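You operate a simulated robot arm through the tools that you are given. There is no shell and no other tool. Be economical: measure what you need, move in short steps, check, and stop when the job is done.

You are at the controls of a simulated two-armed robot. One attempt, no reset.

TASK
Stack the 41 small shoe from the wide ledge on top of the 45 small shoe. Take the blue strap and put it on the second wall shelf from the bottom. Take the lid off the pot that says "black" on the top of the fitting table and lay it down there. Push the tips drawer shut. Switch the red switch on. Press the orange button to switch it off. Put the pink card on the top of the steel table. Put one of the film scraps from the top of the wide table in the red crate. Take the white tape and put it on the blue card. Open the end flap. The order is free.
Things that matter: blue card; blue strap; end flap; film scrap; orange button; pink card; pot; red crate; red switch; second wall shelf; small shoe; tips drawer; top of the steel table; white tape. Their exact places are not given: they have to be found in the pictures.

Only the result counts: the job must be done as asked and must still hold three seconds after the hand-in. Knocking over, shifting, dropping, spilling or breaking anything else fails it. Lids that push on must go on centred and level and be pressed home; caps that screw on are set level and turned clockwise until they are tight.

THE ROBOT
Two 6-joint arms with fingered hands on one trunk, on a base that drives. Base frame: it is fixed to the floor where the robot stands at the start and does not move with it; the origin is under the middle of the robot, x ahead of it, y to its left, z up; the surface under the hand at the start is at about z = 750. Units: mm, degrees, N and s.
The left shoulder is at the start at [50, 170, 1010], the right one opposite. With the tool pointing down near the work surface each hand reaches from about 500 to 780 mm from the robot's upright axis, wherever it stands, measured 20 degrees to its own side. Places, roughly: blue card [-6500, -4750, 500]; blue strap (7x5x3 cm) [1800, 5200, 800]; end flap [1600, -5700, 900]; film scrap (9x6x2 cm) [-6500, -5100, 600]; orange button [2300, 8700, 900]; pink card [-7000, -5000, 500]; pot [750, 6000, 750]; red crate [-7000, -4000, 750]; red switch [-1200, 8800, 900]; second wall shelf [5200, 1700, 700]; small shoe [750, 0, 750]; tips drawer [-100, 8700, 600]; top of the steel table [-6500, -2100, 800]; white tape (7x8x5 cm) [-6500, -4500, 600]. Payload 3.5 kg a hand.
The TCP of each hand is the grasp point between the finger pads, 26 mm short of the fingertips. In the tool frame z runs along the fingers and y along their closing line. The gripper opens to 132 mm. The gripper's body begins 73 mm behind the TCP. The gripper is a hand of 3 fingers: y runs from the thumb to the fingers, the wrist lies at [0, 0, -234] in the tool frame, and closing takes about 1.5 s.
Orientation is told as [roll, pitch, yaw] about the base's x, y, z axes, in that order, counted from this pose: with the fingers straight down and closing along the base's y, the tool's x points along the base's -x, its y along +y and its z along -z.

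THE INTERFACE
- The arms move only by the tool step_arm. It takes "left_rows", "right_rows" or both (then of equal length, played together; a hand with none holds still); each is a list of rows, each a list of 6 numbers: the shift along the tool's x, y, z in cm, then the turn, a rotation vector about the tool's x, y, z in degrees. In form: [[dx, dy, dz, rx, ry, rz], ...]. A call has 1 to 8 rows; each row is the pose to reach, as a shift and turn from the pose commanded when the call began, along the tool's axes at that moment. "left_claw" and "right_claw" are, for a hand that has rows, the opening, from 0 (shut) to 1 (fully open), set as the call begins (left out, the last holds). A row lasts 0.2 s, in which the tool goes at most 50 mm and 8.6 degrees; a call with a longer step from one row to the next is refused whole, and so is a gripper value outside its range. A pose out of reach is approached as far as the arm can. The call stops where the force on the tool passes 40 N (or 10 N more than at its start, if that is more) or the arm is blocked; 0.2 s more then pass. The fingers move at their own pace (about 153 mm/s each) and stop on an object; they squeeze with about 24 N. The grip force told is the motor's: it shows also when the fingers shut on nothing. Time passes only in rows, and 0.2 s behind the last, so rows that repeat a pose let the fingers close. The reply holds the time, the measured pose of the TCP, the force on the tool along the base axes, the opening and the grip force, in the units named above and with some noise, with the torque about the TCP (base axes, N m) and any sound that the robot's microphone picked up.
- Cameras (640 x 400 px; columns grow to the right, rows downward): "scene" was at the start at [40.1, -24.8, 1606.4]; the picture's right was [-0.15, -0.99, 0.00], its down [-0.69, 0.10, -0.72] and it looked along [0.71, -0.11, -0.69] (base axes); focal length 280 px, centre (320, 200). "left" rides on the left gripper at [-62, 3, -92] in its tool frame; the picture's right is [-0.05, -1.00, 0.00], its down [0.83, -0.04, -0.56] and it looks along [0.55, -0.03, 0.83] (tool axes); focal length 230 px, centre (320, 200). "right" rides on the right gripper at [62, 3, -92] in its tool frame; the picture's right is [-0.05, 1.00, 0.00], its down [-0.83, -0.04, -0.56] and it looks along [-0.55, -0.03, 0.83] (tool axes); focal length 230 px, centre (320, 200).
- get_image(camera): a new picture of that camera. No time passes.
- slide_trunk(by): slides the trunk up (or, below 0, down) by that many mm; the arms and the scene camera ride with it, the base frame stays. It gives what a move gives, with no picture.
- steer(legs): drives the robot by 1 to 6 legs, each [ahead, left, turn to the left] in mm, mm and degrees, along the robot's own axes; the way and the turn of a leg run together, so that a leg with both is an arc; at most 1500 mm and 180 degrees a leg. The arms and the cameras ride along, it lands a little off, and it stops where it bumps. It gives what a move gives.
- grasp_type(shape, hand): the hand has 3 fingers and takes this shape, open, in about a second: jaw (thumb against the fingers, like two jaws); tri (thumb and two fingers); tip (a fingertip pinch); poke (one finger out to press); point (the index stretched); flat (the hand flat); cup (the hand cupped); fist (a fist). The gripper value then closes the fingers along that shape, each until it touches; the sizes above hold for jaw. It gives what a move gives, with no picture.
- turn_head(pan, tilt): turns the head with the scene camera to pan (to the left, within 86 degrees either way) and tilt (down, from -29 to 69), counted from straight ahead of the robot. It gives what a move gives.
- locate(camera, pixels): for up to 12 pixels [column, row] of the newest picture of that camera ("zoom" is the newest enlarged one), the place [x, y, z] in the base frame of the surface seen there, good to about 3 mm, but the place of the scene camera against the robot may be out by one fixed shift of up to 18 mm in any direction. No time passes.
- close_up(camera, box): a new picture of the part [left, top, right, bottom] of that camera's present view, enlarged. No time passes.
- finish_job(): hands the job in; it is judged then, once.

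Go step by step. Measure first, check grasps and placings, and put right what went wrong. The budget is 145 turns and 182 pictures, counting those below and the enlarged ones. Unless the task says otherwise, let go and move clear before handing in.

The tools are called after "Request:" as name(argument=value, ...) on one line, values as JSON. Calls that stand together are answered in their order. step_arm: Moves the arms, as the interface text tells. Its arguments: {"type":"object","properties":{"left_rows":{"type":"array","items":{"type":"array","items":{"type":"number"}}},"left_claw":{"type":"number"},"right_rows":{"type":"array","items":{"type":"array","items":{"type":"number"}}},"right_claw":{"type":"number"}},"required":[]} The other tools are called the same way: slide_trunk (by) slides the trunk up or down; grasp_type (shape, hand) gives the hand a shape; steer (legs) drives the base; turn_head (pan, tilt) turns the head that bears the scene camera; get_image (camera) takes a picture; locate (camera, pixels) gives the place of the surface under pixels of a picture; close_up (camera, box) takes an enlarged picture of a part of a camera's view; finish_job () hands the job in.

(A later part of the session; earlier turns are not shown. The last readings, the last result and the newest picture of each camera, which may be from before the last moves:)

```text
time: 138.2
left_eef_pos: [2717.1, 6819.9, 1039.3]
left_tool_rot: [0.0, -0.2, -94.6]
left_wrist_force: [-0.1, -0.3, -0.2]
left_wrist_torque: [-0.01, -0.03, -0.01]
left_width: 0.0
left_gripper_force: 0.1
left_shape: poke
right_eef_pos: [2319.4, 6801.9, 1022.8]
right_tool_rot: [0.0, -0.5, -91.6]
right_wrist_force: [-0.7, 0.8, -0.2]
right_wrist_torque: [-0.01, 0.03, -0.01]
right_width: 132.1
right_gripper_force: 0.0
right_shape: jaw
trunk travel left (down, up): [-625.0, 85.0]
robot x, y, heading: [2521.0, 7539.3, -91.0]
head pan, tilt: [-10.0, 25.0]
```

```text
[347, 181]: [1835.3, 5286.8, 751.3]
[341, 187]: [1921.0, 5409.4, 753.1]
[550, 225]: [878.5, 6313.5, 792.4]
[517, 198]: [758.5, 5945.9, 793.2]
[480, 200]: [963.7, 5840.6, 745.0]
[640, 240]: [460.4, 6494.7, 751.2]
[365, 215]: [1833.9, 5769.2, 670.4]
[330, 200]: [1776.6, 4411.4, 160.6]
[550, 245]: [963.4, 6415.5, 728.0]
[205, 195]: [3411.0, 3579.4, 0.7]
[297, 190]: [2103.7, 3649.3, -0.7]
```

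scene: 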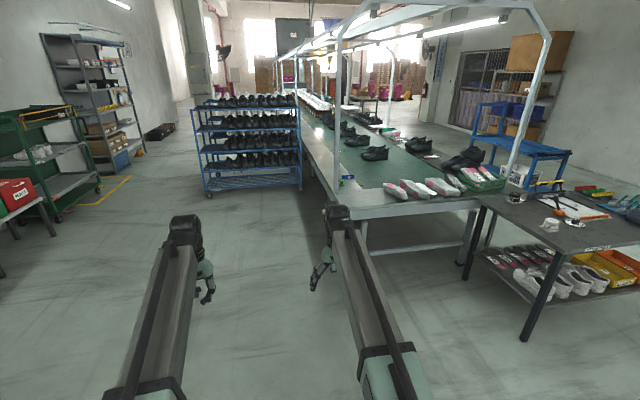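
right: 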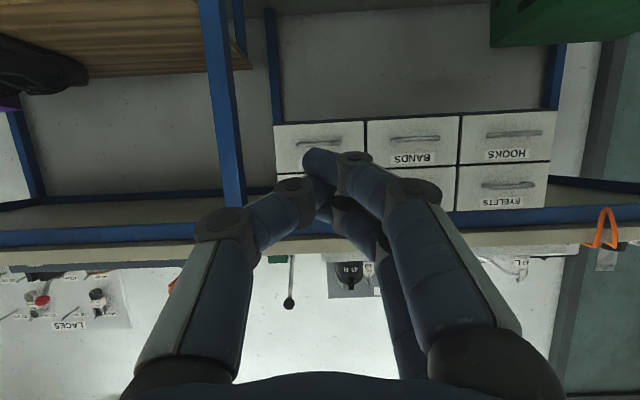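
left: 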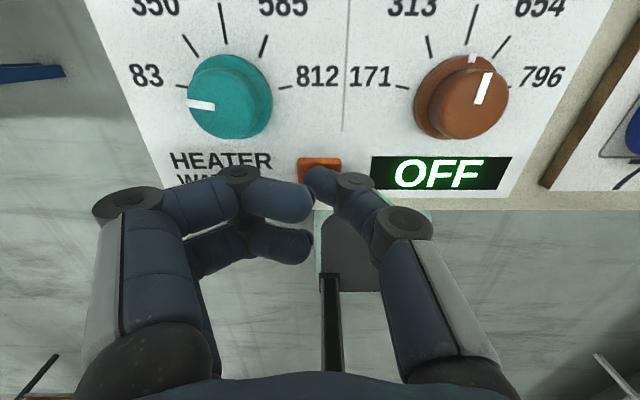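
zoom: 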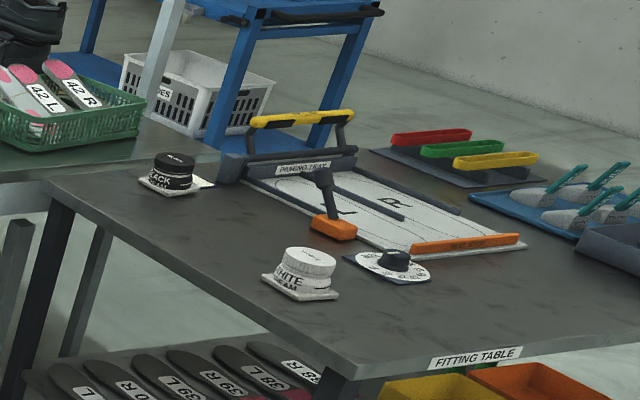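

The black pot stands at about (758, 5946) on the fitting table, whose end edge faces +x at x≈963. I drive to (1430, 6175) heading 180 so that the left hand reaches it.

Request:
steer(legs=[[0, 0, -89], [540, 680, 0], [540, 670, 0]])

Request:
grasp_type(hand="left", shape="jaw")

Request:
turn_head(pan=15, tilt=42)

Request:
get_image(camera="scene")

Request:
get_image(camera="left")

```text
time: 150.8
left_eef_pos: [678.6, 6018.1, 1040.1]
left_tool_rot: [0.0, -0.2, 175.2]
left_wrist_force: [0.2, -0.4, 0.0]
left_wrist_torque: [0.0, -0.01, -0.03]
left_width: 0.0
left_gripper_force: 0.0
left_shape: poke
right_eef_pos: [662.1, 6416.8, 1023.5]
right_tool_rot: [0.0, -0.5, 178.0]
right_wrist_force: [-0.1, 0.1, 0.3]
right_wrist_torque: [-0.04, 0.04, -0.03]
right_width: 131.9
right_gripper_force: 0.0
right_shape: jaw
trunk travel left (down, up): [-625.0, 85.0]
robot x, y, heading: [1395.3, 6214.3, 178.5]
head pan, tilt: [-10.0, 25.0]
```

```text
time: 151.7
left_eef_pos: [679.1, 6017.4, 1038.7]
left_tool_rot: [-0.1, -0.1, 175.1]
left_wrist_force: [0.2, -0.7, 1.0]
left_wrist_torque: [-0.01, 0.04, -0.02]
left_width: 132.2
left_gripper_force: 0.0
left_shape: jaw
right_eef_pos: [662.3, 6416.3, 1024.0]
right_tool_rot: [0.1, -0.5, 178.0]
right_wrist_force: [-0.3, -0.2, 0.6]
right_wrist_torque: [-0.04, -0.01, 0.02]
right_width: 132.0
right_gripper_force: 0.0
right_shape: jaw
trunk travel left (down, up): [-625.0, 85.0]
robot x, y, heading: [1399.7, 6212.1, 178.9]
head pan, tilt: [-10.0, 25.0]
```

```text
time: 152.6
left_eef_pos: [678.3, 6018.6, 1039.7]
left_tool_rot: [0.0, -0.3, 175.1]
left_wrist_force: [0.2, -1.1, -0.3]
left_wrist_torque: [0.02, 0.0, 0.01]
left_width: 131.8
left_gripper_force: 0.1
left_shape: jaw
right_eef_pos: [662.2, 6416.7, 1023.3]
right_tool_rot: [0.0, -0.6, 178.0]
right_wrist_force: [-0.2, 0.5, 0.0]
right_wrist_torque: [0.03, -0.03, -0.05]
right_width: 132.3
right_gripper_force: 0.0
right_shape: jaw
trunk travel left (down, up): [-625.0, 85.0]
robot x, y, heading: [1401.5, 6215.7, 178.7]
head pan, tilt: [15.0, 42.0]
```

```text
121 pictures are left
```

scene: 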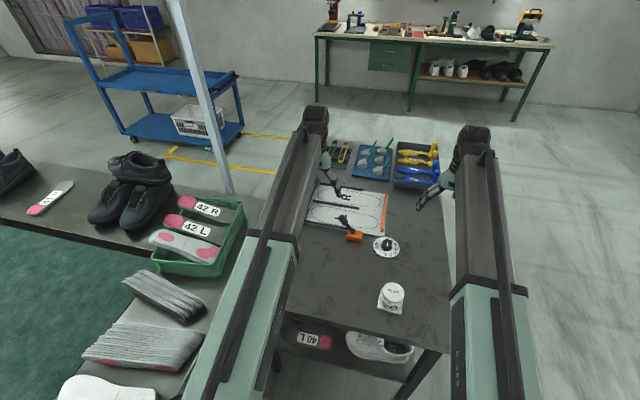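

```text
120 pictures are left
```

left: 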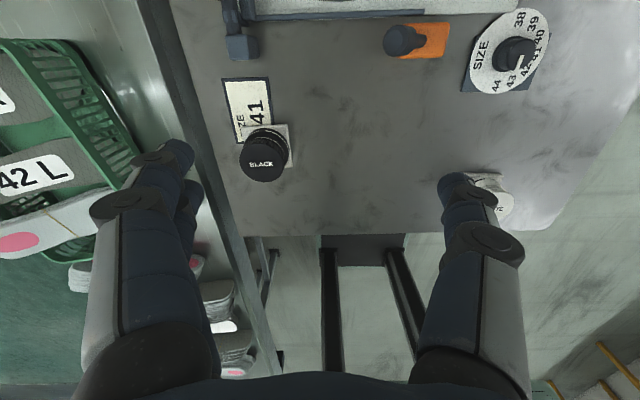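

The black pot shows in the left camera at (263,160), with "BLACK" on its lid. I locate and zoom.

Request:
close_up(camera="left", box=[210, 70, 330, 200])

Request:
locate(camera="left", pixels=[[262, 162], [245, 162], [281, 160], [262, 178], [262, 148], [286, 140], [230, 150], [320, 180], [245, 50], [480, 195], [200, 180]])

```text
3.08 times, centred on (270, 135) of left
```

zoom: 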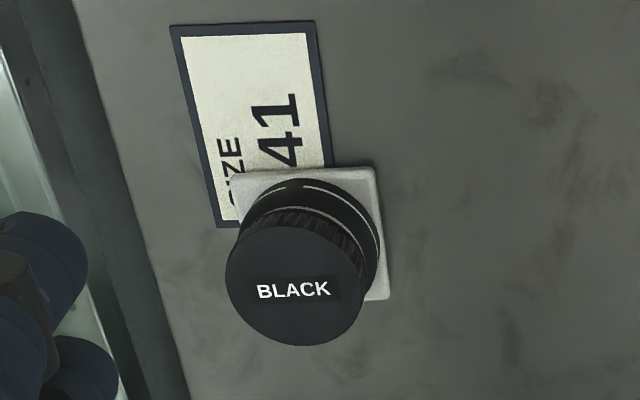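

```text
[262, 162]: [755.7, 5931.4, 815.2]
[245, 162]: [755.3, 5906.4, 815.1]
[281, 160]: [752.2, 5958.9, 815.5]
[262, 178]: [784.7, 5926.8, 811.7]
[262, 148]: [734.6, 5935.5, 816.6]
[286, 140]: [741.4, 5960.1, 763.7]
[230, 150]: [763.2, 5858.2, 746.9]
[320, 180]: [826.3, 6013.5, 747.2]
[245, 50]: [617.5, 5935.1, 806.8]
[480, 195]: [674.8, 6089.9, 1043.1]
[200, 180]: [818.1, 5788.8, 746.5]
```

Lid centre is about (757, 5931), top z 816, diameter ~58. I hover over it to see how it sits.

Request:
step_arm(left_rows=[[2.1, 2, 2, 0, 0, 0], [4.3, 4, 5, 0, 0, 0], [6.4, 6, 8, 0, 0, 0], [8.6, 8, 11, 0, 0, 0]])

Request:
get_image(camera="left")

Request:
close_up(camera="scene", box=[250, 170, 400, 280])

```text
time: 153.6
left_eef_pos: [757.7, 5931.5, 927.1]
left_tool_rot: [-0.1, -0.2, 175.2]
left_wrist_force: [-0.3, -0.1, -0.6]
left_wrist_torque: [0.0, -0.01, 0.0]
left_width: 131.9
left_gripper_force: 0.2
left_shape: jaw
right_eef_pos: [662.8, 6416.8, 1022.6]
right_tool_rot: [0.0, -0.5, 178.0]
right_wrist_force: [0.2, 0.0, -1.8]
right_wrist_torque: [0.0, -0.01, -0.02]
right_width: 132.0
right_gripper_force: 0.1
right_shape: jaw
trunk travel left (down, up): [-625.0, 85.0]
robot x, y, heading: [1394.6, 6214.1, 178.7]
head pan, tilt: [15.0, 42.0]
```

```text
118 pictures are left
```

left: 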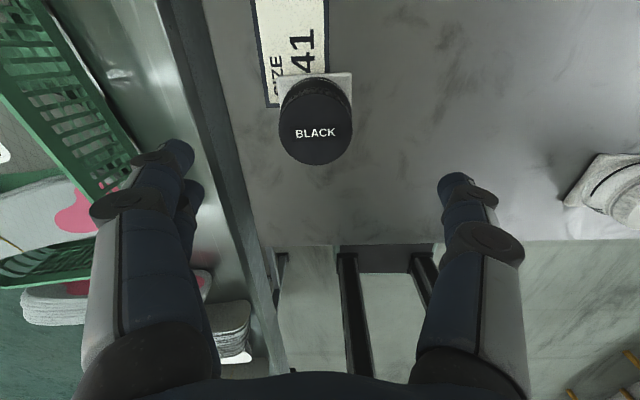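

```text
3.64 times, centred on (325, 225) of scene
```

zoom: 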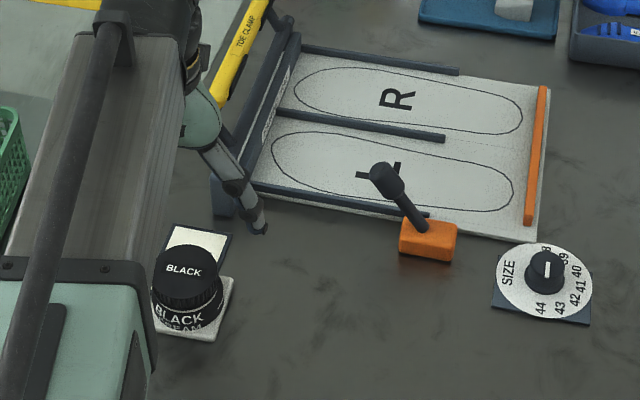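

Request:
close_up(camera="scene", box=[280, 220, 320, 252])

Request:
locate(camera="left", pixels=[[316, 132], [281, 132], [351, 132], [316, 162], [316, 98], [340, 80], [350, 95], [348, 75]])

```text
12.50 times, centred on (300, 236) of scene
```

zoom: 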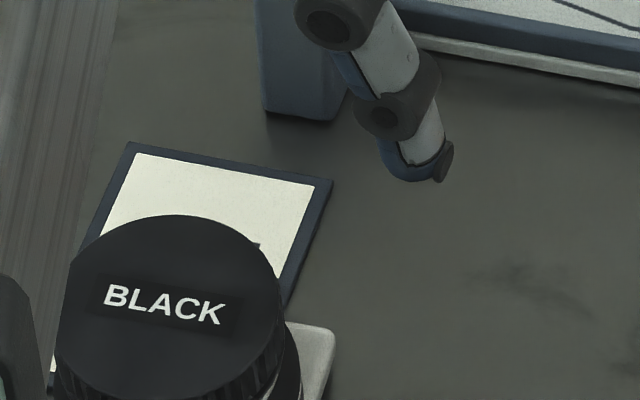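

```text
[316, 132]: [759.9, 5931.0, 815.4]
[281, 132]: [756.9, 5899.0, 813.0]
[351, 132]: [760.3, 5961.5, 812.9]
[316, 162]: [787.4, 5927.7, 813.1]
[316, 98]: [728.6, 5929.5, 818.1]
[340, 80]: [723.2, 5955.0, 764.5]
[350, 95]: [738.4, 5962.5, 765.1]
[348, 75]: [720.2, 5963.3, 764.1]
```

Lid centre (759, 5930), diameter 62. I descend so that the fingertips are at z≈797 around the lid, and close.

Request:
step_arm(left_rows=[[0.1, 0.1, 4, 0, 0, 0], [0.1, 0.1, 8, 0, 0, 0], [0.1, 0.1, 10.6, 0, 0, 0]])

Request:
step_arm(left_rows=[[0, 0, 0, 0, 0, 0], [0, 0, 0, 0, 0, 0], [0, 0, 0, 0, 0, 0], [0, 0, 0, 0, 0, 0], [0, 0, 0, 0, 0, 0], [0, 0, 0, 0, 0, 0]], left_claw=0)

Request:
get_image(camera="left")

```text
time: 154.4
left_eef_pos: [755.7, 5931.5, 820.2]
left_tool_rot: [-0.1, -0.2, 175.2]
left_wrist_force: [1.2, 0.2, -0.4]
left_wrist_torque: [0.01, 0.01, -0.01]
left_width: 131.7
left_gripper_force: 0.0
left_shape: jaw
right_eef_pos: [661.5, 6415.8, 1023.6]
right_tool_rot: [0.0, -0.5, 178.0]
right_wrist_force: [0.7, -0.1, -0.2]
right_wrist_torque: [-0.04, 0.0, -0.01]
right_width: 131.9
right_gripper_force: 0.0
right_shape: jaw
trunk travel left (down, up): [-625.0, 85.0]
robot x, y, heading: [1390.9, 6211.4, 178.6]
head pan, tilt: [15.0, 42.0]
```

```text
time: 155.8
left_eef_pos: [755.9, 5932.2, 821.1]
left_tool_rot: [0.0, -0.2, 175.0]
left_wrist_force: [0.6, 0.2, -1.1]
left_wrist_torque: [0.02, 0.04, -0.03]
left_width: 57.8
left_gripper_force: 24.0
left_shape: jaw
right_eef_pos: [663.2, 6416.9, 1024.4]
right_tool_rot: [0.0, -0.5, 178.1]
right_wrist_force: [-0.3, 0.4, -0.3]
right_wrist_torque: [0.02, 0.02, 0.02]
right_width: 131.6
right_gripper_force: 0.1
right_shape: jaw
trunk travel left (down, up): [-625.0, 85.0]
robot x, y, heading: [1395.6, 6212.1, 178.6]
head pan, tilt: [15.0, 42.0]
```

```text
115 pictures are left
```

left: 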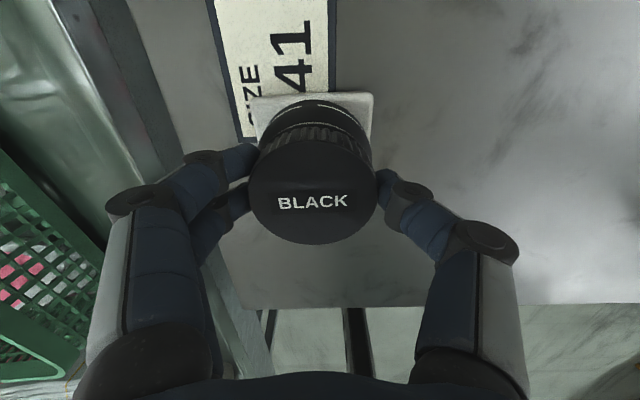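

The lid is gripped (57.8 mm). Its rim is ribbed like a screw cap, so I turn it counter-clockwise (seen from above) and read the torque.

Request:
step_arm(left_rows=[[0, 0, 0, 0, 0, -8], [0, 0, 0, 0, 0, -16], [0, 0, 0, 0, 0, -24], [0, 0, 0, 0, 0, -32], [0, 0, 0, 0, 0, -40], [0, 0, 0, 0, 0, -48], [0, 0, 0, 0, 0, -56], [0, 0, 0, 0, 0, -64]])

Request:
get_image(camera="left")

```text
time: 157.6
left_eef_pos: [757.3, 5930.4, 822.5]
left_tool_rot: [-0.2, 0.0, -120.8]
left_wrist_force: [0.3, 0.8, -7.3]
left_wrist_torque: [0.0, 0.05, 0.0]
left_width: 57.3
left_gripper_force: 23.7
left_shape: jaw
right_eef_pos: [661.8, 6417.1, 1023.9]
right_tool_rot: [0.0, -0.5, 178.0]
right_wrist_force: [-0.8, 0.3, -0.2]
right_wrist_torque: [-0.03, 0.01, 0.02]
right_width: 131.9
right_gripper_force: 0.0
right_shape: jaw
trunk travel left (down, up): [-625.0, 85.0]
robot x, y, heading: [1392.9, 6216.1, 178.6]
head pan, tilt: [15.0, 42.0]
```

```text
114 pictures are left
```

left: 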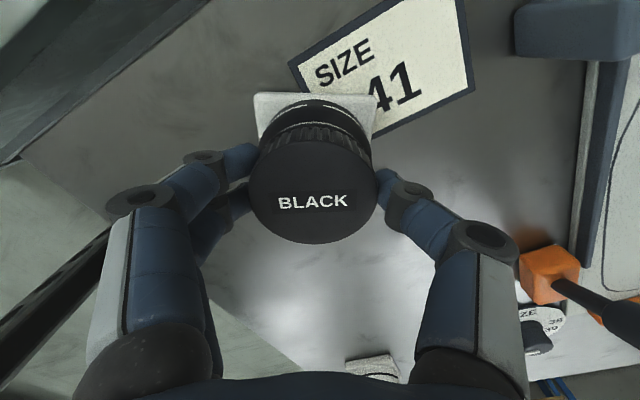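

The square base turned along with the lid, so the pot itself isn't fixed and the lid is on tight. I turn it back to where it was, before trying it with more hold-down.

Request:
step_arm(left_rows=[[0, 0, 0, 0, 0, 8], [0, 0, 0, 0, 0, 16], [0, 0, 0, 0, 0, 24], [0, 0, 0, 0, 0, 32], [0, 0, 0, 0, 0, 40], [0, 0, 0, 0, 0, 48], [0, 0, 0, 0, 0, 56], [0, 0, 0, 0, 0, 64]])

Request:
get_image(camera="left")

```text
time: 159.4
left_eef_pos: [757.5, 5930.4, 822.4]
left_tool_rot: [0.1, -0.2, 175.1]
left_wrist_force: [0.3, 0.4, -7.7]
left_wrist_torque: [0.05, -0.04, 0.0]
left_width: 57.3
left_gripper_force: 23.8
left_shape: jaw
right_eef_pos: [660.9, 6416.9, 1024.2]
right_tool_rot: [0.0, -0.5, 177.9]
right_wrist_force: [-0.2, 0.6, 0.5]
right_wrist_torque: [-0.02, 0.01, -0.02]
right_width: 131.9
right_gripper_force: 0.1
right_shape: jaw
trunk travel left (down, up): [-625.0, 85.0]
robot x, y, heading: [1397.2, 6212.4, 178.9]
head pan, tilt: [15.0, 42.0]
```

```text
113 pictures are left
```

left: 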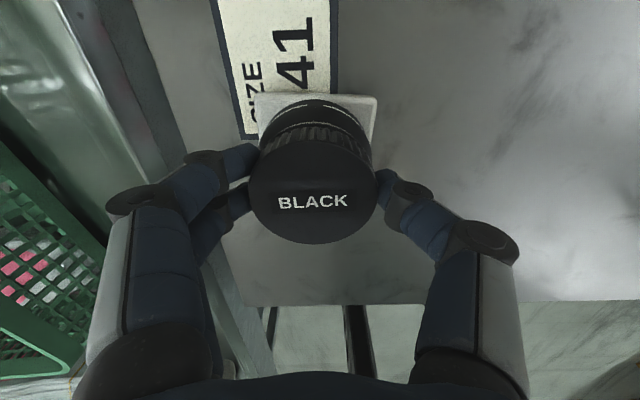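

The -7.7 N shows the hand was slightly carrying the pot, so it had no floor friction. I press it down a bit and try the turn again.

Request:
step_arm(left_rows=[[0, 0, 0.2, 0, 0, 0], [0, 0, 0.4, 0, 0, 0], [0, 0, 0.5, 0, 0, 0]])

Request:
step_arm(left_rows=[[0, 0, 0.1, 0, 0, -4], [0, 0, 0.1, 0, 0, -8], [0, 0, 0.1, 0, 0, -12], [0, 0, 0.1, 0, 0, -16]])

Request:
get_image(camera="left")

```text
time: 160.2
left_eef_pos: [757.0, 5930.0, 819.6]
left_tool_rot: [0.1, -0.3, 175.1]
left_wrist_force: [-1.5, -0.5, 7.0]
left_wrist_torque: [-0.09, 0.0, 0.0]
left_width: 57.6
left_gripper_force: 23.9
left_shape: jaw
right_eef_pos: [661.8, 6417.4, 1023.5]
right_tool_rot: [0.0, -0.5, 178.0]
right_wrist_force: [-0.1, 0.7, 0.2]
right_wrist_torque: [0.03, -0.01, -0.04]
right_width: 131.9
right_gripper_force: 0.0
right_shape: jaw
trunk travel left (down, up): [-625.0, 85.0]
robot x, y, heading: [1398.1, 6216.2, 178.5]
head pan, tilt: [15.0, 42.0]
```

```text
time: 161.2
left_eef_pos: [758.6, 5929.9, 816.5]
left_tool_rot: [-0.1, -0.2, -168.7]
left_wrist_force: [-1.1, -2.6, 17.9]
left_wrist_torque: [-0.01, 0.03, -0.06]
left_width: 57.7
left_gripper_force: 24.0
left_shape: jaw
right_eef_pos: [663.0, 6416.2, 1023.2]
right_tool_rot: [0.1, -0.6, 178.1]
right_wrist_force: [-0.6, 0.4, -0.1]
right_wrist_torque: [0.02, -0.02, 0.01]
right_width: 131.9
right_gripper_force: 0.0
right_shape: jaw
trunk travel left (down, up): [-625.0, 85.0]
robot x, y, heading: [1395.7, 6216.0, 178.6]
head pan, tilt: [15.0, 42.0]
```

```text
112 pictures are left
```

left: 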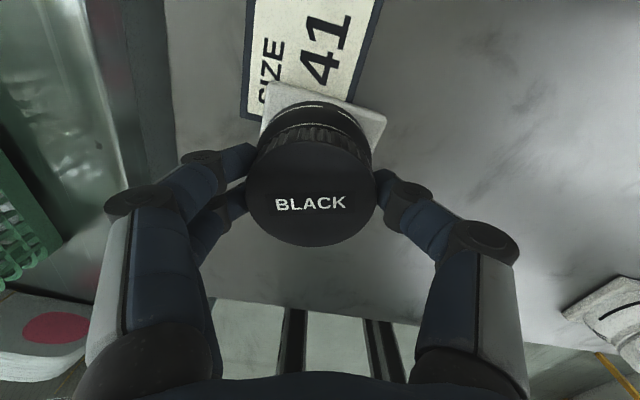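

It works: the base plate stayed aligned with the card while the lid turned with the hand. I keep on turning counter-clockwise.

Request:
step_arm(left_rows=[[0, 0, 0, 0, 0, -8], [0, 0, 0, 0, 0, -16], [0, 0, 0, 0, 0, -24], [0, 0, 0, 0, 0, -32], [0, 0, 0, 0, 0, -40], [0, 0, 0, 0, 0, -48], [0, 0, 0, 0, 0, -56], [0, 0, 0, 0, 0, -64]])

Request:
get_image(camera="left")

```text
time: 163.0
left_eef_pos: [758.4, 5930.6, 817.4]
left_tool_rot: [-0.3, -0.1, -104.7]
left_wrist_force: [3.7, -3.9, 17.3]
left_wrist_torque: [0.0, -0.02, -0.08]
left_width: 58.8
left_gripper_force: 23.5
left_shape: jaw
right_eef_pos: [663.0, 6417.0, 1024.5]
right_tool_rot: [-0.1, -0.6, 178.0]
right_wrist_force: [0.2, 0.1, -0.3]
right_wrist_torque: [-0.01, -0.03, 0.04]
right_width: 132.1
right_gripper_force: 0.0
right_shape: jaw
trunk travel left (down, up): [-625.0, 85.0]
robot x, y, heading: [1397.0, 6215.9, 178.6]
head pan, tilt: [15.0, 42.0]
```

```text
111 pictures are left
```

left: 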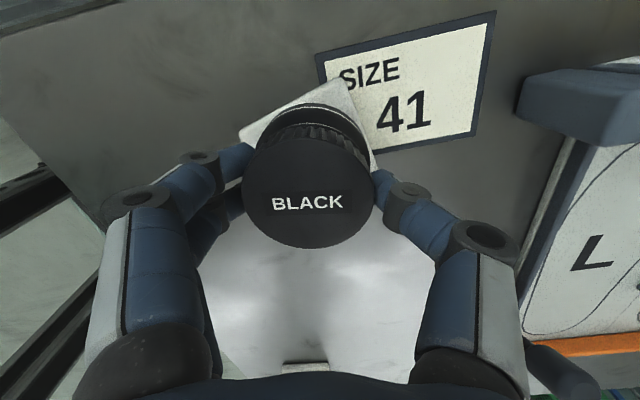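

The lid turned ~70° relative to the pot. I continue another 64°.

Request:
step_arm(left_rows=[[0, 0, 0, 0, 0, -8], [0, 0, 0, 0, 0, -16], [0, 0, 0, 0, 0, -24], [0, 0, 0, 0, 0, -32], [0, 0, 0, 0, 0, -40], [0, 0, 0, 0, 0, -48], [0, 0, 0, 0, 0, -56], [0, 0, 0, 0, 0, -64]])

Request:
get_image(camera="left")

```text
time: 164.8
left_eef_pos: [759.2, 5922.4, 818.1]
left_tool_rot: [-0.3, 0.3, -85.4]
left_wrist_force: [0.1, 7.1, 12.1]
left_wrist_torque: [0.19, 0.19, 0.04]
left_width: 59.0
left_gripper_force: 24.2
left_shape: jaw
left hand out of reach, approached as far as the arm can: row 3, 4, 5, 6, 7, 8
right_eef_pos: [663.4, 6416.7, 1022.9]
right_tool_rot: [0.2, -0.6, 178.0]
right_wrist_force: [1.2, -0.7, 0.2]
right_wrist_torque: [0.0, 0.0, -0.03]
right_width: 131.8
right_gripper_force: 0.1
right_shape: jaw
trunk travel left (down, up): [-625.0, 85.0]
robot x, y, heading: [1395.5, 6216.7, 178.9]
head pan, tilt: [15.0, 42.0]
```

```text
110 pictures are left
```

left: 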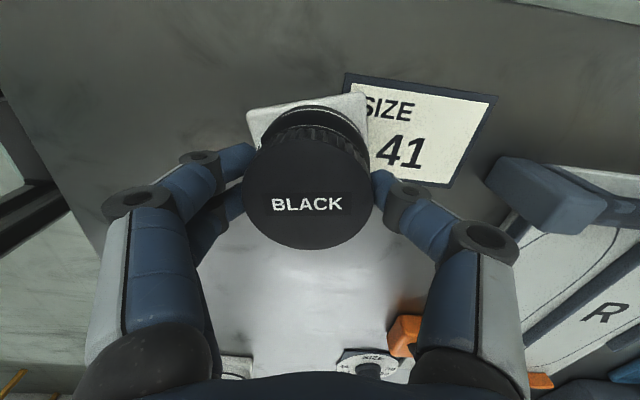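

The wrist limit is reached. I let go, rise and turn the hand back to regrip.

Request:
step_arm(left_rows=[[0, 0, 0, 0, 0, 0], [0, 0, 0, 0, 0, 0], [0, 0, -4, 0, 0, 0], [0, 0, -7, 0, 0, 8.5], [0, 0, -7, 0, 0, 17], [0, 0, -7, 0, 0, 25.5], [0, 0, -7, 0, 0, 34], [0, 0, -7, 0, 0, 42.5]], left_claw=1)

Request:
step_arm(left_rows=[[0, 0, 0, 0, 0, 8.5], [0, 0, 0, 0, 0, 17], [0, 0, 0, 0, 0, 25.5], [0, 0, 0, 0, 0, 34], [0, 0, 0, 0, 0, 42.5], [0, 0, 0, 0, 0, 51], [0, 0, 0, 0, 0, 59.5], [0, 0, 0, 0, 0, 68]])

Request:
step_arm(left_rows=[[0, 0, 0, 0, 0, 8.5], [0, 0, 0, 0, 0, 17], [0, 0, 0, 0, 0, 25.5], [0, 0, 0, 0, 0, 34], [0, 0, 0, 0, 0, 42.5], [0, 0, 0, 0, 0, 51], [0, 0, 0, 0, 0, 59.5], [0, 0, 0, 0, 0, 68]])

Request:
get_image(camera="left")

```text
time: 166.6
left_eef_pos: [758.0, 5921.6, 887.0]
left_tool_rot: [-0.4, 0.1, -128.1]
left_wrist_force: [0.2, -0.4, -0.2]
left_wrist_torque: [-0.01, -0.01, -0.02]
left_width: 132.2
left_gripper_force: 0.1
left_shape: jaw
right_eef_pos: [661.5, 6416.0, 1024.1]
right_tool_rot: [0.0, -0.6, 177.9]
right_wrist_force: [-0.9, -0.3, 0.0]
right_wrist_torque: [0.02, 0.03, -0.02]
right_width: 131.9
right_gripper_force: 0.1
right_shape: jaw
trunk travel left (down, up): [-625.0, 85.0]
robot x, y, heading: [1394.6, 6210.5, 178.6]
head pan, tilt: [15.0, 42.0]
```

```text
time: 168.4
left_eef_pos: [757.2, 5922.9, 887.5]
left_tool_rot: [-0.2, -0.3, 163.9]
left_wrist_force: [-0.7, -0.4, 0.3]
left_wrist_torque: [-0.03, 0.01, 0.02]
left_width: 131.9
left_gripper_force: 0.1
left_shape: jaw
right_eef_pos: [662.3, 6415.7, 1022.3]
right_tool_rot: [0.0, -0.5, 178.0]
right_wrist_force: [0.3, -0.3, -0.8]
right_wrist_torque: [-0.02, 0.0, 0.04]
right_width: 131.4
right_gripper_force: 0.0
right_shape: jaw
trunk travel left (down, up): [-625.0, 85.0]
robot x, y, heading: [1398.1, 6212.0, 178.6]
head pan, tilt: [15.0, 42.0]
```

```text
time: 170.2
left_eef_pos: [758.2, 5922.5, 888.1]
left_tool_rot: [0.2, -0.3, 95.9]
left_wrist_force: [0.9, -0.2, -0.5]
left_wrist_torque: [-0.02, -0.01, 0.0]
left_width: 131.8
left_gripper_force: 0.0
left_shape: jaw
right_eef_pos: [663.0, 6415.8, 1021.7]
right_tool_rot: [-0.1, -0.6, 178.0]
right_wrist_force: [0.5, 0.6, -0.4]
right_wrist_torque: [0.02, -0.05, -0.02]
right_width: 131.6
right_gripper_force: 0.0
right_shape: jaw
trunk travel left (down, up): [-625.0, 85.0]
robot x, y, heading: [1396.6, 6215.1, 178.8]
head pan, tilt: [15.0, 42.0]
```

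```text
109 pictures are left
```

left: 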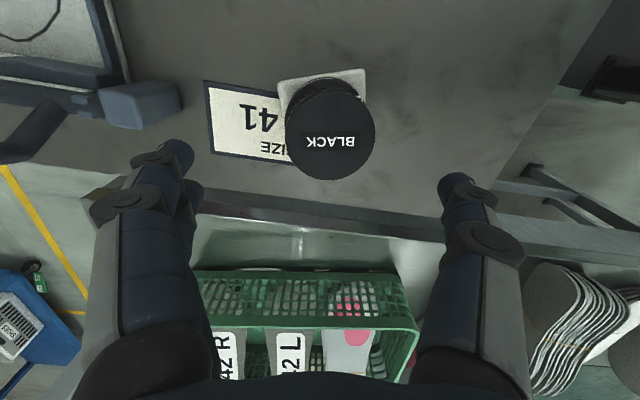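

Request:
locate(camera="left", pixels=[[330, 138], [287, 130], [373, 130], [330, 175], [330, 95], [180, 100], [330, 73]])

```text
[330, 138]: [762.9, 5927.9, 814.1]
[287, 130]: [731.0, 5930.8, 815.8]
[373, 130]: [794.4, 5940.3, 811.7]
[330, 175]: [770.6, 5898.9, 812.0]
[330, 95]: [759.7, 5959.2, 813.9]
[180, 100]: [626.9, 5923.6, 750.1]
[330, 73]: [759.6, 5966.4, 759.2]
```

Lid centre now (763, 5929). I descend again with a slight press and close.

Request:
step_arm(left_rows=[[-0.65, -0.55, 3, 0, 0, 0], [-0.65, -0.55, 6.9, 0, 0, 0], [-0.65, -0.55, 6.9, 0, 0, 0]])

Request:
step_arm(left_rows=[[0, 0, 0, 0, 0, 0], [0, 0, 0, 0, 0, 0], [0, 0, 0, 0, 0, 0], [0, 0, 0, 0, 0, 0], [0, 0, 0.2, 0, 0, 0], [0, 0, 0.3, 0, 0, 0]], left_claw=0)

Request:
step_arm(left_rows=[[0, 0, 0.1, 0, 0, -8], [0, 0, 0.1, 0, 0, -16], [0, 0, 0.1, 0, 0, -24], [0, 0, 0.1, 0, 0, -32], [0, 0, 0.1, 0, 0, -40], [0, 0, 0.1, 0, 0, -48], [0, 0, 0.1, 0, 0, -56], [0, 0, 0.1, 0, 0, -64]])

Request:
get_image(camera="left")

```text
time: 171.0
left_eef_pos: [763.3, 5930.2, 817.1]
left_tool_rot: [0.2, -0.3, 96.0]
left_wrist_force: [0.2, -0.7, -0.3]
left_wrist_torque: [-0.02, 0.02, 0.01]
left_width: 131.8
left_gripper_force: 0.0
left_shape: jaw
right_eef_pos: [663.1, 6416.8, 1024.0]
right_tool_rot: [0.0, -0.5, 178.0]
right_wrist_force: [0.3, -0.3, 0.0]
right_wrist_torque: [0.02, 0.01, -0.01]
right_width: 131.8
right_gripper_force: 0.1
right_shape: jaw
trunk travel left (down, up): [-625.0, 85.0]
robot x, y, heading: [1394.4, 6215.1, 178.9]
head pan, tilt: [15.0, 42.0]
```

```text
time: 172.4
left_eef_pos: [763.0, 5929.8, 815.9]
left_tool_rot: [0.4, -0.3, 96.1]
left_wrist_force: [-0.8, 1.6, 11.1]
left_wrist_torque: [0.01, 0.08, 0.01]
left_width: 56.0
left_gripper_force: 24.2
left_shape: jaw
right_eef_pos: [662.6, 6417.9, 1024.5]
right_tool_rot: [0.1, -0.7, 178.0]
right_wrist_force: [0.4, -0.2, -0.1]
right_wrist_torque: [0.02, 0.0, -0.03]
right_width: 132.2
right_gripper_force: 0.0
right_shape: jaw
trunk travel left (down, up): [-625.0, 85.0]
robot x, y, heading: [1401.0, 6216.7, 178.8]
head pan, tilt: [15.0, 42.0]
```

```text
time: 174.2
left_eef_pos: [764.1, 5931.8, 814.5]
left_tool_rot: [-0.2, -0.4, 160.2]
left_wrist_force: [2.9, 1.1, 4.3]
left_wrist_torque: [0.27, -0.02, -0.1]
left_width: 56.0
left_gripper_force: 23.8
left_shape: jaw
right_eef_pos: [664.1, 6416.3, 1022.8]
right_tool_rot: [0.1, -0.5, 178.0]
right_wrist_force: [0.3, -0.4, 0.6]
right_wrist_torque: [0.02, 0.0, 0.04]
right_width: 132.1
right_gripper_force: 0.1
right_shape: jaw
trunk travel left (down, up): [-625.0, 85.0]
robot x, y, heading: [1395.4, 6212.1, 178.7]
head pan, tilt: [15.0, 42.0]
```

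```text
108 pictures are left
```

left: 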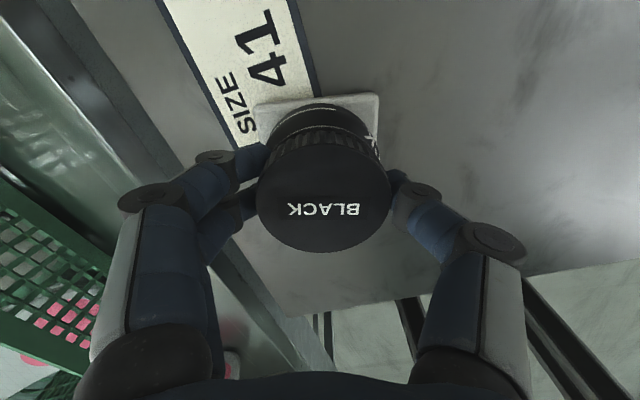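

Most of that turn went into the lid again. I press slightly more and turn on.

Request:
step_arm(left_rows=[[0, 0, 0.3, 0, 0, -6], [0, 0, 0.3, 0, 0, -14], [0, 0, 0.3, 0, 0, -22], [0, 0, 0.3, 0, 0, -30], [0, 0, 0.3, 0, 0, -38], [0, 0, 0.3, 0, 0, -46], [0, 0, 0.3, 0, 0, -54], [0, 0, 0.3, 0, 0, -62]])

Request:
get_image(camera="left")

```text
time: 176.0
left_eef_pos: [763.2, 5932.2, 811.9]
left_tool_rot: [-0.4, 0.0, -137.8]
left_wrist_force: [-1.3, -0.3, 16.9]
left_wrist_torque: [-0.2, -0.1, -0.3]
left_width: 54.8
left_gripper_force: 23.7
left_shape: jaw
right_eef_pos: [662.2, 6416.1, 1024.2]
right_tool_rot: [0.2, -0.6, 178.0]
right_wrist_force: [0.3, 0.6, -0.1]
right_wrist_torque: [-0.02, 0.01, -0.03]
right_width: 132.0
right_gripper_force: 0.1
right_shape: jaw
trunk travel left (down, up): [-625.0, 85.0]
robot x, y, heading: [1392.8, 6211.0, 178.6]
head pan, tilt: [15.0, 42.0]
```

```text
107 pictures are left
```

left: 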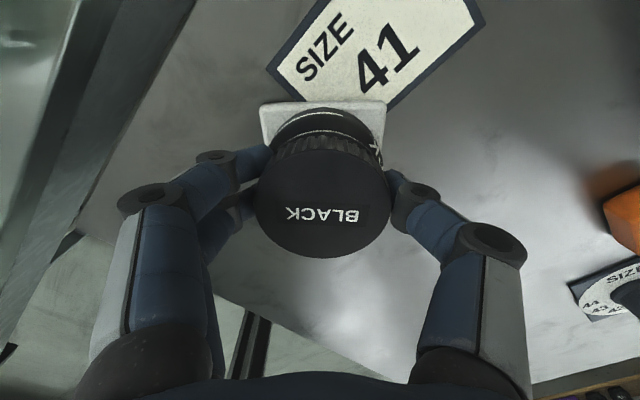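

The plate turned with the hand this time: the fingers had slid below the lid onto the body (TCP 812, width 54.8). I release, rise, turn back and regrip higher.

Request:
step_arm(left_rows=[[0, 0, -0.2, 0, 0, 0], [0, 0, -0.2, 0, 0, 0], [0, 0, -4, 0, 0, 0], [0, 0, -7, 0, 0, 8.5], [0, 0, -7, 0, 0, 17], [0, 0, -7, 0, 0, 25.5], [0, 0, -7, 0, 0, 34], [0, 0, -7, 0, 0, 42.5]], left_claw=1)

Request:
step_arm(left_rows=[[0, 0, 0, 0, 0, 8.5], [0, 0, 0, 0, 0, 17], [0, 0, 0, 0, 0, 25.5], [0, 0, 0, 0, 0, 34], [0, 0, 0, 0, 0, 42.5], [0, 0, 0, 0, 0, 51], [0, 0, 0, 0, 0, 59.5], [0, 0, 0, 0, 0, 68]])

Request:
get_image(camera="left")

Request:
locate(camera="left", pixels=[[320, 130], [290, 130], [350, 130], [320, 165], [320, 100], [335, 85]])

```text
time: 177.8
left_eef_pos: [763.9, 5929.6, 883.2]
left_tool_rot: [-0.2, -0.3, 179.3]
left_wrist_force: [0.4, -0.6, 0.5]
left_wrist_torque: [-0.01, 0.02, 0.0]
left_width: 132.0
left_gripper_force: 0.0
left_shape: jaw
right_eef_pos: [662.5, 6416.1, 1023.1]
right_tool_rot: [0.0, -0.5, 178.0]
right_wrist_force: [-0.1, -0.1, -0.1]
right_wrist_torque: [0.0, -0.02, 0.0]
right_width: 131.7
right_gripper_force: 0.1
right_shape: jaw
trunk travel left (down, up): [-625.0, 85.0]
robot x, y, heading: [1396.2, 6210.1, 178.7]
head pan, tilt: [15.0, 42.0]
```

```text
time: 179.6
left_eef_pos: [762.5, 5929.8, 881.8]
left_tool_rot: [0.0, -0.4, 111.4]
left_wrist_force: [-0.4, -0.2, -0.3]
left_wrist_torque: [-0.03, 0.0, 0.0]
left_width: 131.9
left_gripper_force: 0.0
left_shape: jaw
right_eef_pos: [662.5, 6415.7, 1023.9]
right_tool_rot: [0.0, -0.4, 178.0]
right_wrist_force: [0.1, -0.9, 0.4]
right_wrist_torque: [0.02, -0.03, 0.03]
right_width: 131.9
right_gripper_force: 0.1
right_shape: jaw
trunk travel left (down, up): [-625.0, 85.0]
robot x, y, heading: [1396.7, 6214.6, 178.6]
head pan, tilt: [15.0, 42.0]
```

```text
106 pictures are left
```

left: 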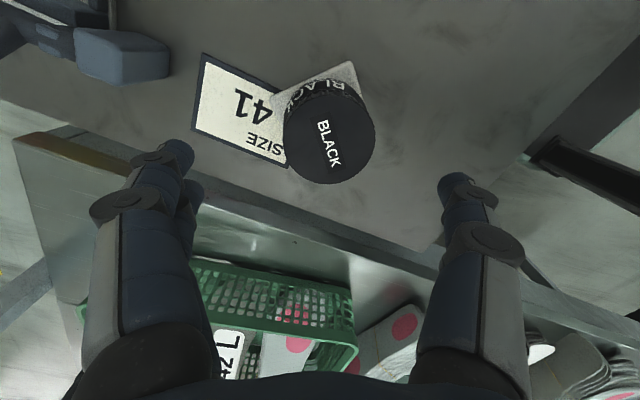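

```text
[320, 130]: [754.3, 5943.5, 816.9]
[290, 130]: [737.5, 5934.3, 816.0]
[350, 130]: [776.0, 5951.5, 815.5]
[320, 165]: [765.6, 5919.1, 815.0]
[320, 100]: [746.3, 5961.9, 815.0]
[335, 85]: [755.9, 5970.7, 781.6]
```

Lid is now centred at about (764, 5940). I regrip with the TCP at z≈823 and then press lightly and turn.

Request:
step_arm(left_rows=[[-0.78, -0.6, 3, 0, 0, 0], [-0.78, -0.6, 5.8, 0, 0, 0], [-0.78, -0.6, 5.8, 0, 0, 0]])

Request:
step_arm(left_rows=[[0, 0, 0, 0, 0, 0], [0, 0, 0, 0, 0, 0], [0, 0, 0, 0, 0, 0], [0, 0, 0, 0, 0, 0], [0, 0, 0.1, 0, 0, 0], [0, 0, 0.2, 0, 0, 0]], left_claw=0)

Request:
step_arm(left_rows=[[0, 0, 0.1, 0, 0, -5], [0, 0, 0.1, 0, 0, -10], [0, 0, 0.1, 0, 0, -15], [0, 0, 0.1, 0, 0, -20], [0, 0, 0.1, 0, 0, -25], [0, 0, 0.1, 0, 0, -30]])

Request:
get_image(camera="left")

```text
time: 180.4
left_eef_pos: [765.7, 5937.7, 824.7]
left_tool_rot: [0.1, -0.5, 111.5]
left_wrist_force: [0.0, 0.3, 0.1]
left_wrist_torque: [-0.03, 0.01, 0.01]
left_width: 132.0
left_gripper_force: 0.0
left_shape: jaw
right_eef_pos: [663.6, 6416.7, 1022.3]
right_tool_rot: [0.0, -0.5, 177.9]
right_wrist_force: [1.0, -1.2, 0.6]
right_wrist_torque: [0.04, 0.01, -0.02]
right_width: 132.1
right_gripper_force: 0.0
right_shape: jaw
trunk travel left (down, up): [-625.0, 85.0]
robot x, y, heading: [1395.6, 6219.2, 178.7]
head pan, tilt: [15.0, 42.0]
```

```text
time: 181.8
left_eef_pos: [765.1, 5938.8, 822.3]
left_tool_rot: [0.3, -0.4, 111.6]
left_wrist_force: [-2.7, -3.1, 10.8]
left_wrist_torque: [-0.15, 0.2, -0.03]
left_width: 57.2
left_gripper_force: 24.3
left_shape: jaw
right_eef_pos: [662.7, 6416.7, 1022.6]
right_tool_rot: [0.0, -0.5, 178.0]
right_wrist_force: [0.1, -0.7, -0.8]
right_wrist_torque: [-0.02, -0.01, 0.03]
right_width: 131.8
right_gripper_force: 0.0
right_shape: jaw
trunk travel left (down, up): [-625.0, 85.0]
robot x, y, heading: [1397.1, 6215.5, 178.8]
head pan, tilt: [15.0, 42.0]
```

```text
time: 183.2
left_eef_pos: [765.8, 5940.1, 822.5]
left_tool_rot: [0.0, -0.5, 141.6]
left_wrist_force: [-4.2, -5.7, 19.9]
left_wrist_torque: [-0.36, 0.29, -0.04]
left_width: 58.0
left_gripper_force: 24.0
left_shape: jaw
right_eef_pos: [662.4, 6416.3, 1023.0]
right_tool_rot: [0.0, -0.7, 178.0]
right_wrist_force: [-0.4, -0.3, 0.4]
right_wrist_torque: [0.01, -0.01, -0.01]
right_width: 132.1
right_gripper_force: 0.1
right_shape: jaw
trunk travel left (down, up): [-625.0, 85.0]
robot x, y, heading: [1397.2, 6210.9, 178.4]
head pan, tilt: [15.0, 42.0]
```

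```text
105 pictures are left
```

left: 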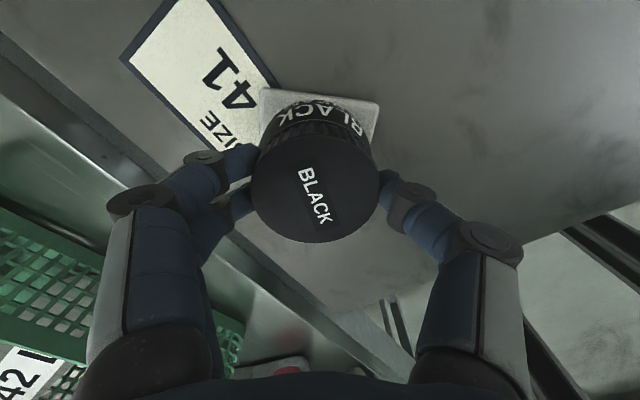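

The plate now stays in the world while the lid turns. I continue.

Request:
step_arm(left_rows=[[0, 0, 0, 0, 0, -8], [0, 0, 0, 0, 0, -16], [0, 0, 0, 0, 0, -24], [0, 0, 0, 0, 0, -32], [0, 0, 0, 0, 0, -40], [0, 0, 0, 0, 0, -48], [0, 0, 0, 0, 0, -56], [0, 0, 0, 0, 0, -64]])

Request:
step_arm(left_rows=[[0, 0, 0, 0, 0, -8], [0, 0, 0, 0, 0, -16], [0, 0, 0, 0, 0, -24], [0, 0, 0, 0, 0, -32], [0, 0, 0, 0, 0, -40], [0, 0, 0, 0, 0, -48], [0, 0, 0, 0, 0, -56]])

Request:
get_image(camera="left")

```text
time: 185.0
left_eef_pos: [765.3, 5939.7, 821.7]
left_tool_rot: [-0.5, -0.3, -154.4]
left_wrist_force: [-9.7, -4.4, 23.0]
left_wrist_torque: [-0.2, 0.13, -0.05]
left_width: 57.6
left_gripper_force: 23.9
left_shape: jaw
right_eef_pos: [662.5, 6417.1, 1023.2]
right_tool_rot: [0.1, -0.6, 178.0]
right_wrist_force: [0.3, -0.8, 0.3]
right_wrist_torque: [0.01, -0.02, 0.01]
right_width: 132.1
right_gripper_force: 0.1
right_shape: jaw
trunk travel left (down, up): [-625.0, 85.0]
robot x, y, heading: [1394.8, 6215.6, 178.8]
head pan, tilt: [15.0, 42.0]
```

```text
time: 186.6
left_eef_pos: [766.0, 5941.9, 820.8]
left_tool_rot: [-0.3, 0.2, -98.3]
left_wrist_force: [-1.5, 2.4, 10.1]
left_wrist_torque: [0.11, 0.25, -0.14]
left_width: 58.2
left_gripper_force: 24.1
left_shape: jaw
right_eef_pos: [663.0, 6417.9, 1022.3]
right_tool_rot: [0.1, -0.6, 178.0]
right_wrist_force: [0.1, -0.2, -0.7]
right_wrist_torque: [0.02, 0.0, 0.04]
right_width: 131.7
right_gripper_force: 0.2
right_shape: jaw
trunk travel left (down, up): [-625.0, 85.0]
robot x, y, heading: [1395.4, 6214.7, 178.8]
head pan, tilt: [15.0, 42.0]
```

```text
104 pictures are left
```

left: 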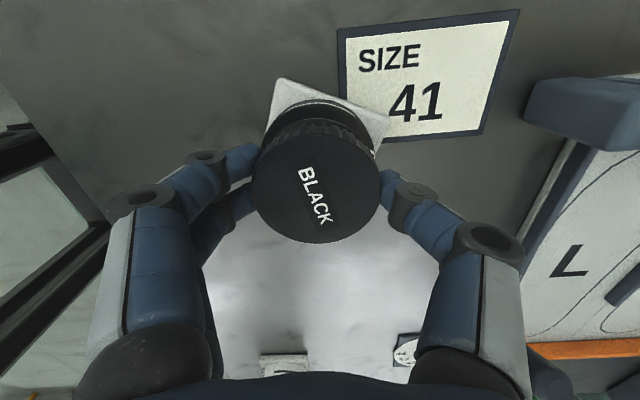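

About 220° of unscrewing so far. I try a gentle lift to see if the lid comes free.

Request:
step_arm(left_rows=[[0, 0, -0.3, 0, 0, 0], [0, 0, -0.6, 0, 0, 0], [0, 0, -0.9, 0, 0, 0], [0, 0, -1.2, 0, 0, 0]])

Request:
get_image(camera="left")

```text
time: 187.6
left_eef_pos: [767.0, 5940.1, 832.9]
left_tool_rot: [-0.4, 0.3, -98.4]
left_wrist_force: [2.0, 0.5, -1.4]
left_wrist_torque: [-0.03, -0.01, 0.03]
left_width: 58.0
left_gripper_force: 23.6
left_shape: jaw
right_eef_pos: [662.9, 6417.5, 1023.4]
right_tool_rot: [0.1, -0.6, 178.0]
right_wrist_force: [-0.6, -0.8, -0.5]
right_wrist_torque: [-0.01, -0.01, 0.0]
right_width: 132.1
right_gripper_force: 0.0
right_shape: jaw
trunk travel left (down, up): [-625.0, 85.0]
robot x, y, heading: [1395.8, 6212.3, 178.6]
head pan, tilt: [15.0, 42.0]
```

```text
103 pictures are left
```

left: 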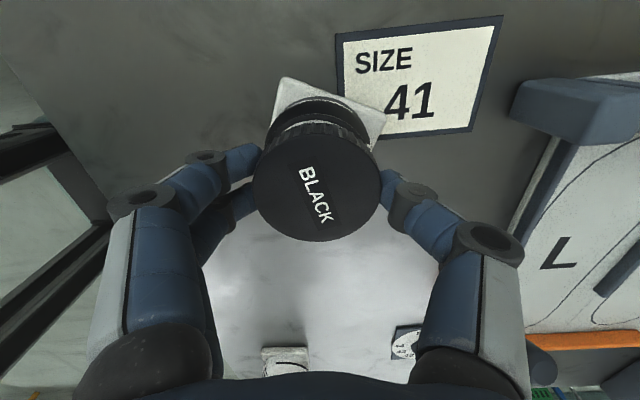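

Only -1.4 N: the lid is off. I lift it and carry it to a free spot on the fitting table at about (840, 6090).

Request:
step_arm(left_rows=[[0, 0, -3, 0, 0, 0], [0, 0, -6, 0, 0, 0], [4, 1.3, -6, 0, 0, 0], [8, 2.6, -6, 0, 0, 0], [12, 3.9, -6, 0, 0, 0], [15.9, 5.2, -6, 0, 0, 0]])

Request:
get_image(camera="left")

Request:
get_image(camera="scene")

```text
time: 189.0
left_eef_pos: [841.0, 6065.5, 892.8]
left_tool_rot: [-0.4, 0.8, -99.4]
left_wrist_force: [0.2, -0.1, -0.7]
left_wrist_torque: [0.03, 0.03, 0.01]
left_width: 57.9
left_gripper_force: 23.9
left_shape: jaw
left hand out of reach, approached as far as the arm can: row 6
right_eef_pos: [662.1, 6416.5, 1022.8]
right_tool_rot: [0.0, -0.7, 178.0]
right_wrist_force: [0.0, -0.1, 0.4]
right_wrist_torque: [-0.01, 0.02, 0.0]
right_width: 132.1
right_gripper_force: 0.0
right_shape: jaw
trunk travel left (down, up): [-625.0, 85.0]
robot x, y, heading: [1397.0, 6212.9, 178.9]
head pan, tilt: [15.0, 42.0]
```

```text
102 pictures are left
```

left: 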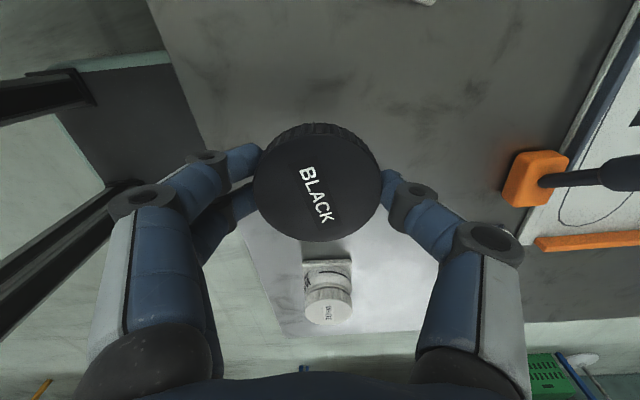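

```text
101 pictures are left
```

scene: 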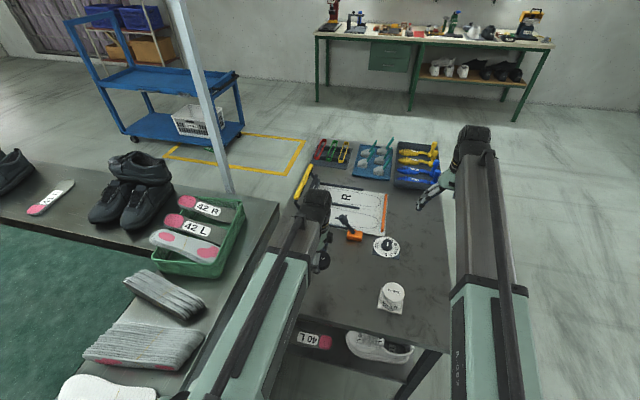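

Free table below at (841, 6065). I lower the lid gently.

Request:
step_arm(left_rows=[[0, 0, 4, 0, 0, 0], [0, 0, 8, 0, 0, 0], [0, 0, 10.6, 0, 0, 0], [0, 0, 11, 0, 0, 0], [0, 0, 11.3, 0, 0, 0], [0, 0, 11.6, 0, 0, 0]])

```text
time: 190.4
left_eef_pos: [838.1, 6061.3, 777.5]
left_tool_rot: [-0.4, 0.6, -98.8]
left_wrist_force: [-0.3, -0.3, 0.1]
left_wrist_torque: [-0.03, -0.04, -0.03]
left_width: 57.9
left_gripper_force: 23.5
left_shape: jaw
left hand out of reach, approached as far as the arm can: row 2, 3
right_eef_pos: [662.6, 6417.2, 1022.5]
right_tool_rot: [0.0, -0.6, 178.0]
right_wrist_force: [-0.3, -0.4, 1.0]
right_wrist_torque: [-0.03, -0.01, 0.01]
right_width: 132.2
right_gripper_force: 0.0
right_shape: jaw
trunk travel left (down, up): [-625.0, 85.0]
robot x, y, heading: [1398.9, 6216.3, 178.7]
head pan, tilt: [15.0, 42.0]
```

Request:
step_arm(left_rows=[[0, 0, 0.2, 0, 0, 0], [0, 0, 0.4, 0, 0, 0], [0, 0, 0.5, 0, 0, 0]])

Request:
get_image(camera="left")

```text
time: 191.2
left_eef_pos: [838.3, 6061.4, 774.8]
left_tool_rot: [-0.6, 0.5, -98.9]
left_wrist_force: [4.9, -0.3, 26.3]
left_wrist_torque: [-0.24, -1.09, 0.05]
left_width: 57.8
left_gripper_force: 23.8
left_shape: jaw
right_eef_pos: [663.0, 6416.9, 1023.7]
right_tool_rot: [0.0, -0.6, 178.0]
right_wrist_force: [0.1, 0.3, 0.2]
right_wrist_torque: [0.01, -0.01, -0.03]
right_width: 131.8
right_gripper_force: 0.0
right_shape: jaw
trunk travel left (down, up): [-625.0, 85.0]
robot x, y, heading: [1396.1, 6213.8, 178.7]
head pan, tilt: [15.0, 42.0]
stopped in row 3 (left hand): the force on the tool passed its limit at 43 N (the readings are from after the stop); the commanded pose is now the measured one
```

```text
100 pictures are left
```

left: 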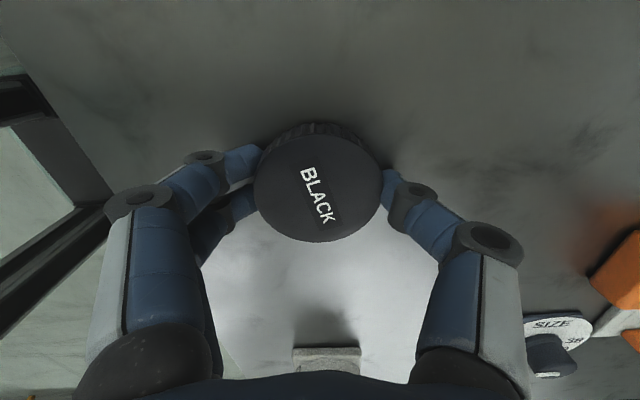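

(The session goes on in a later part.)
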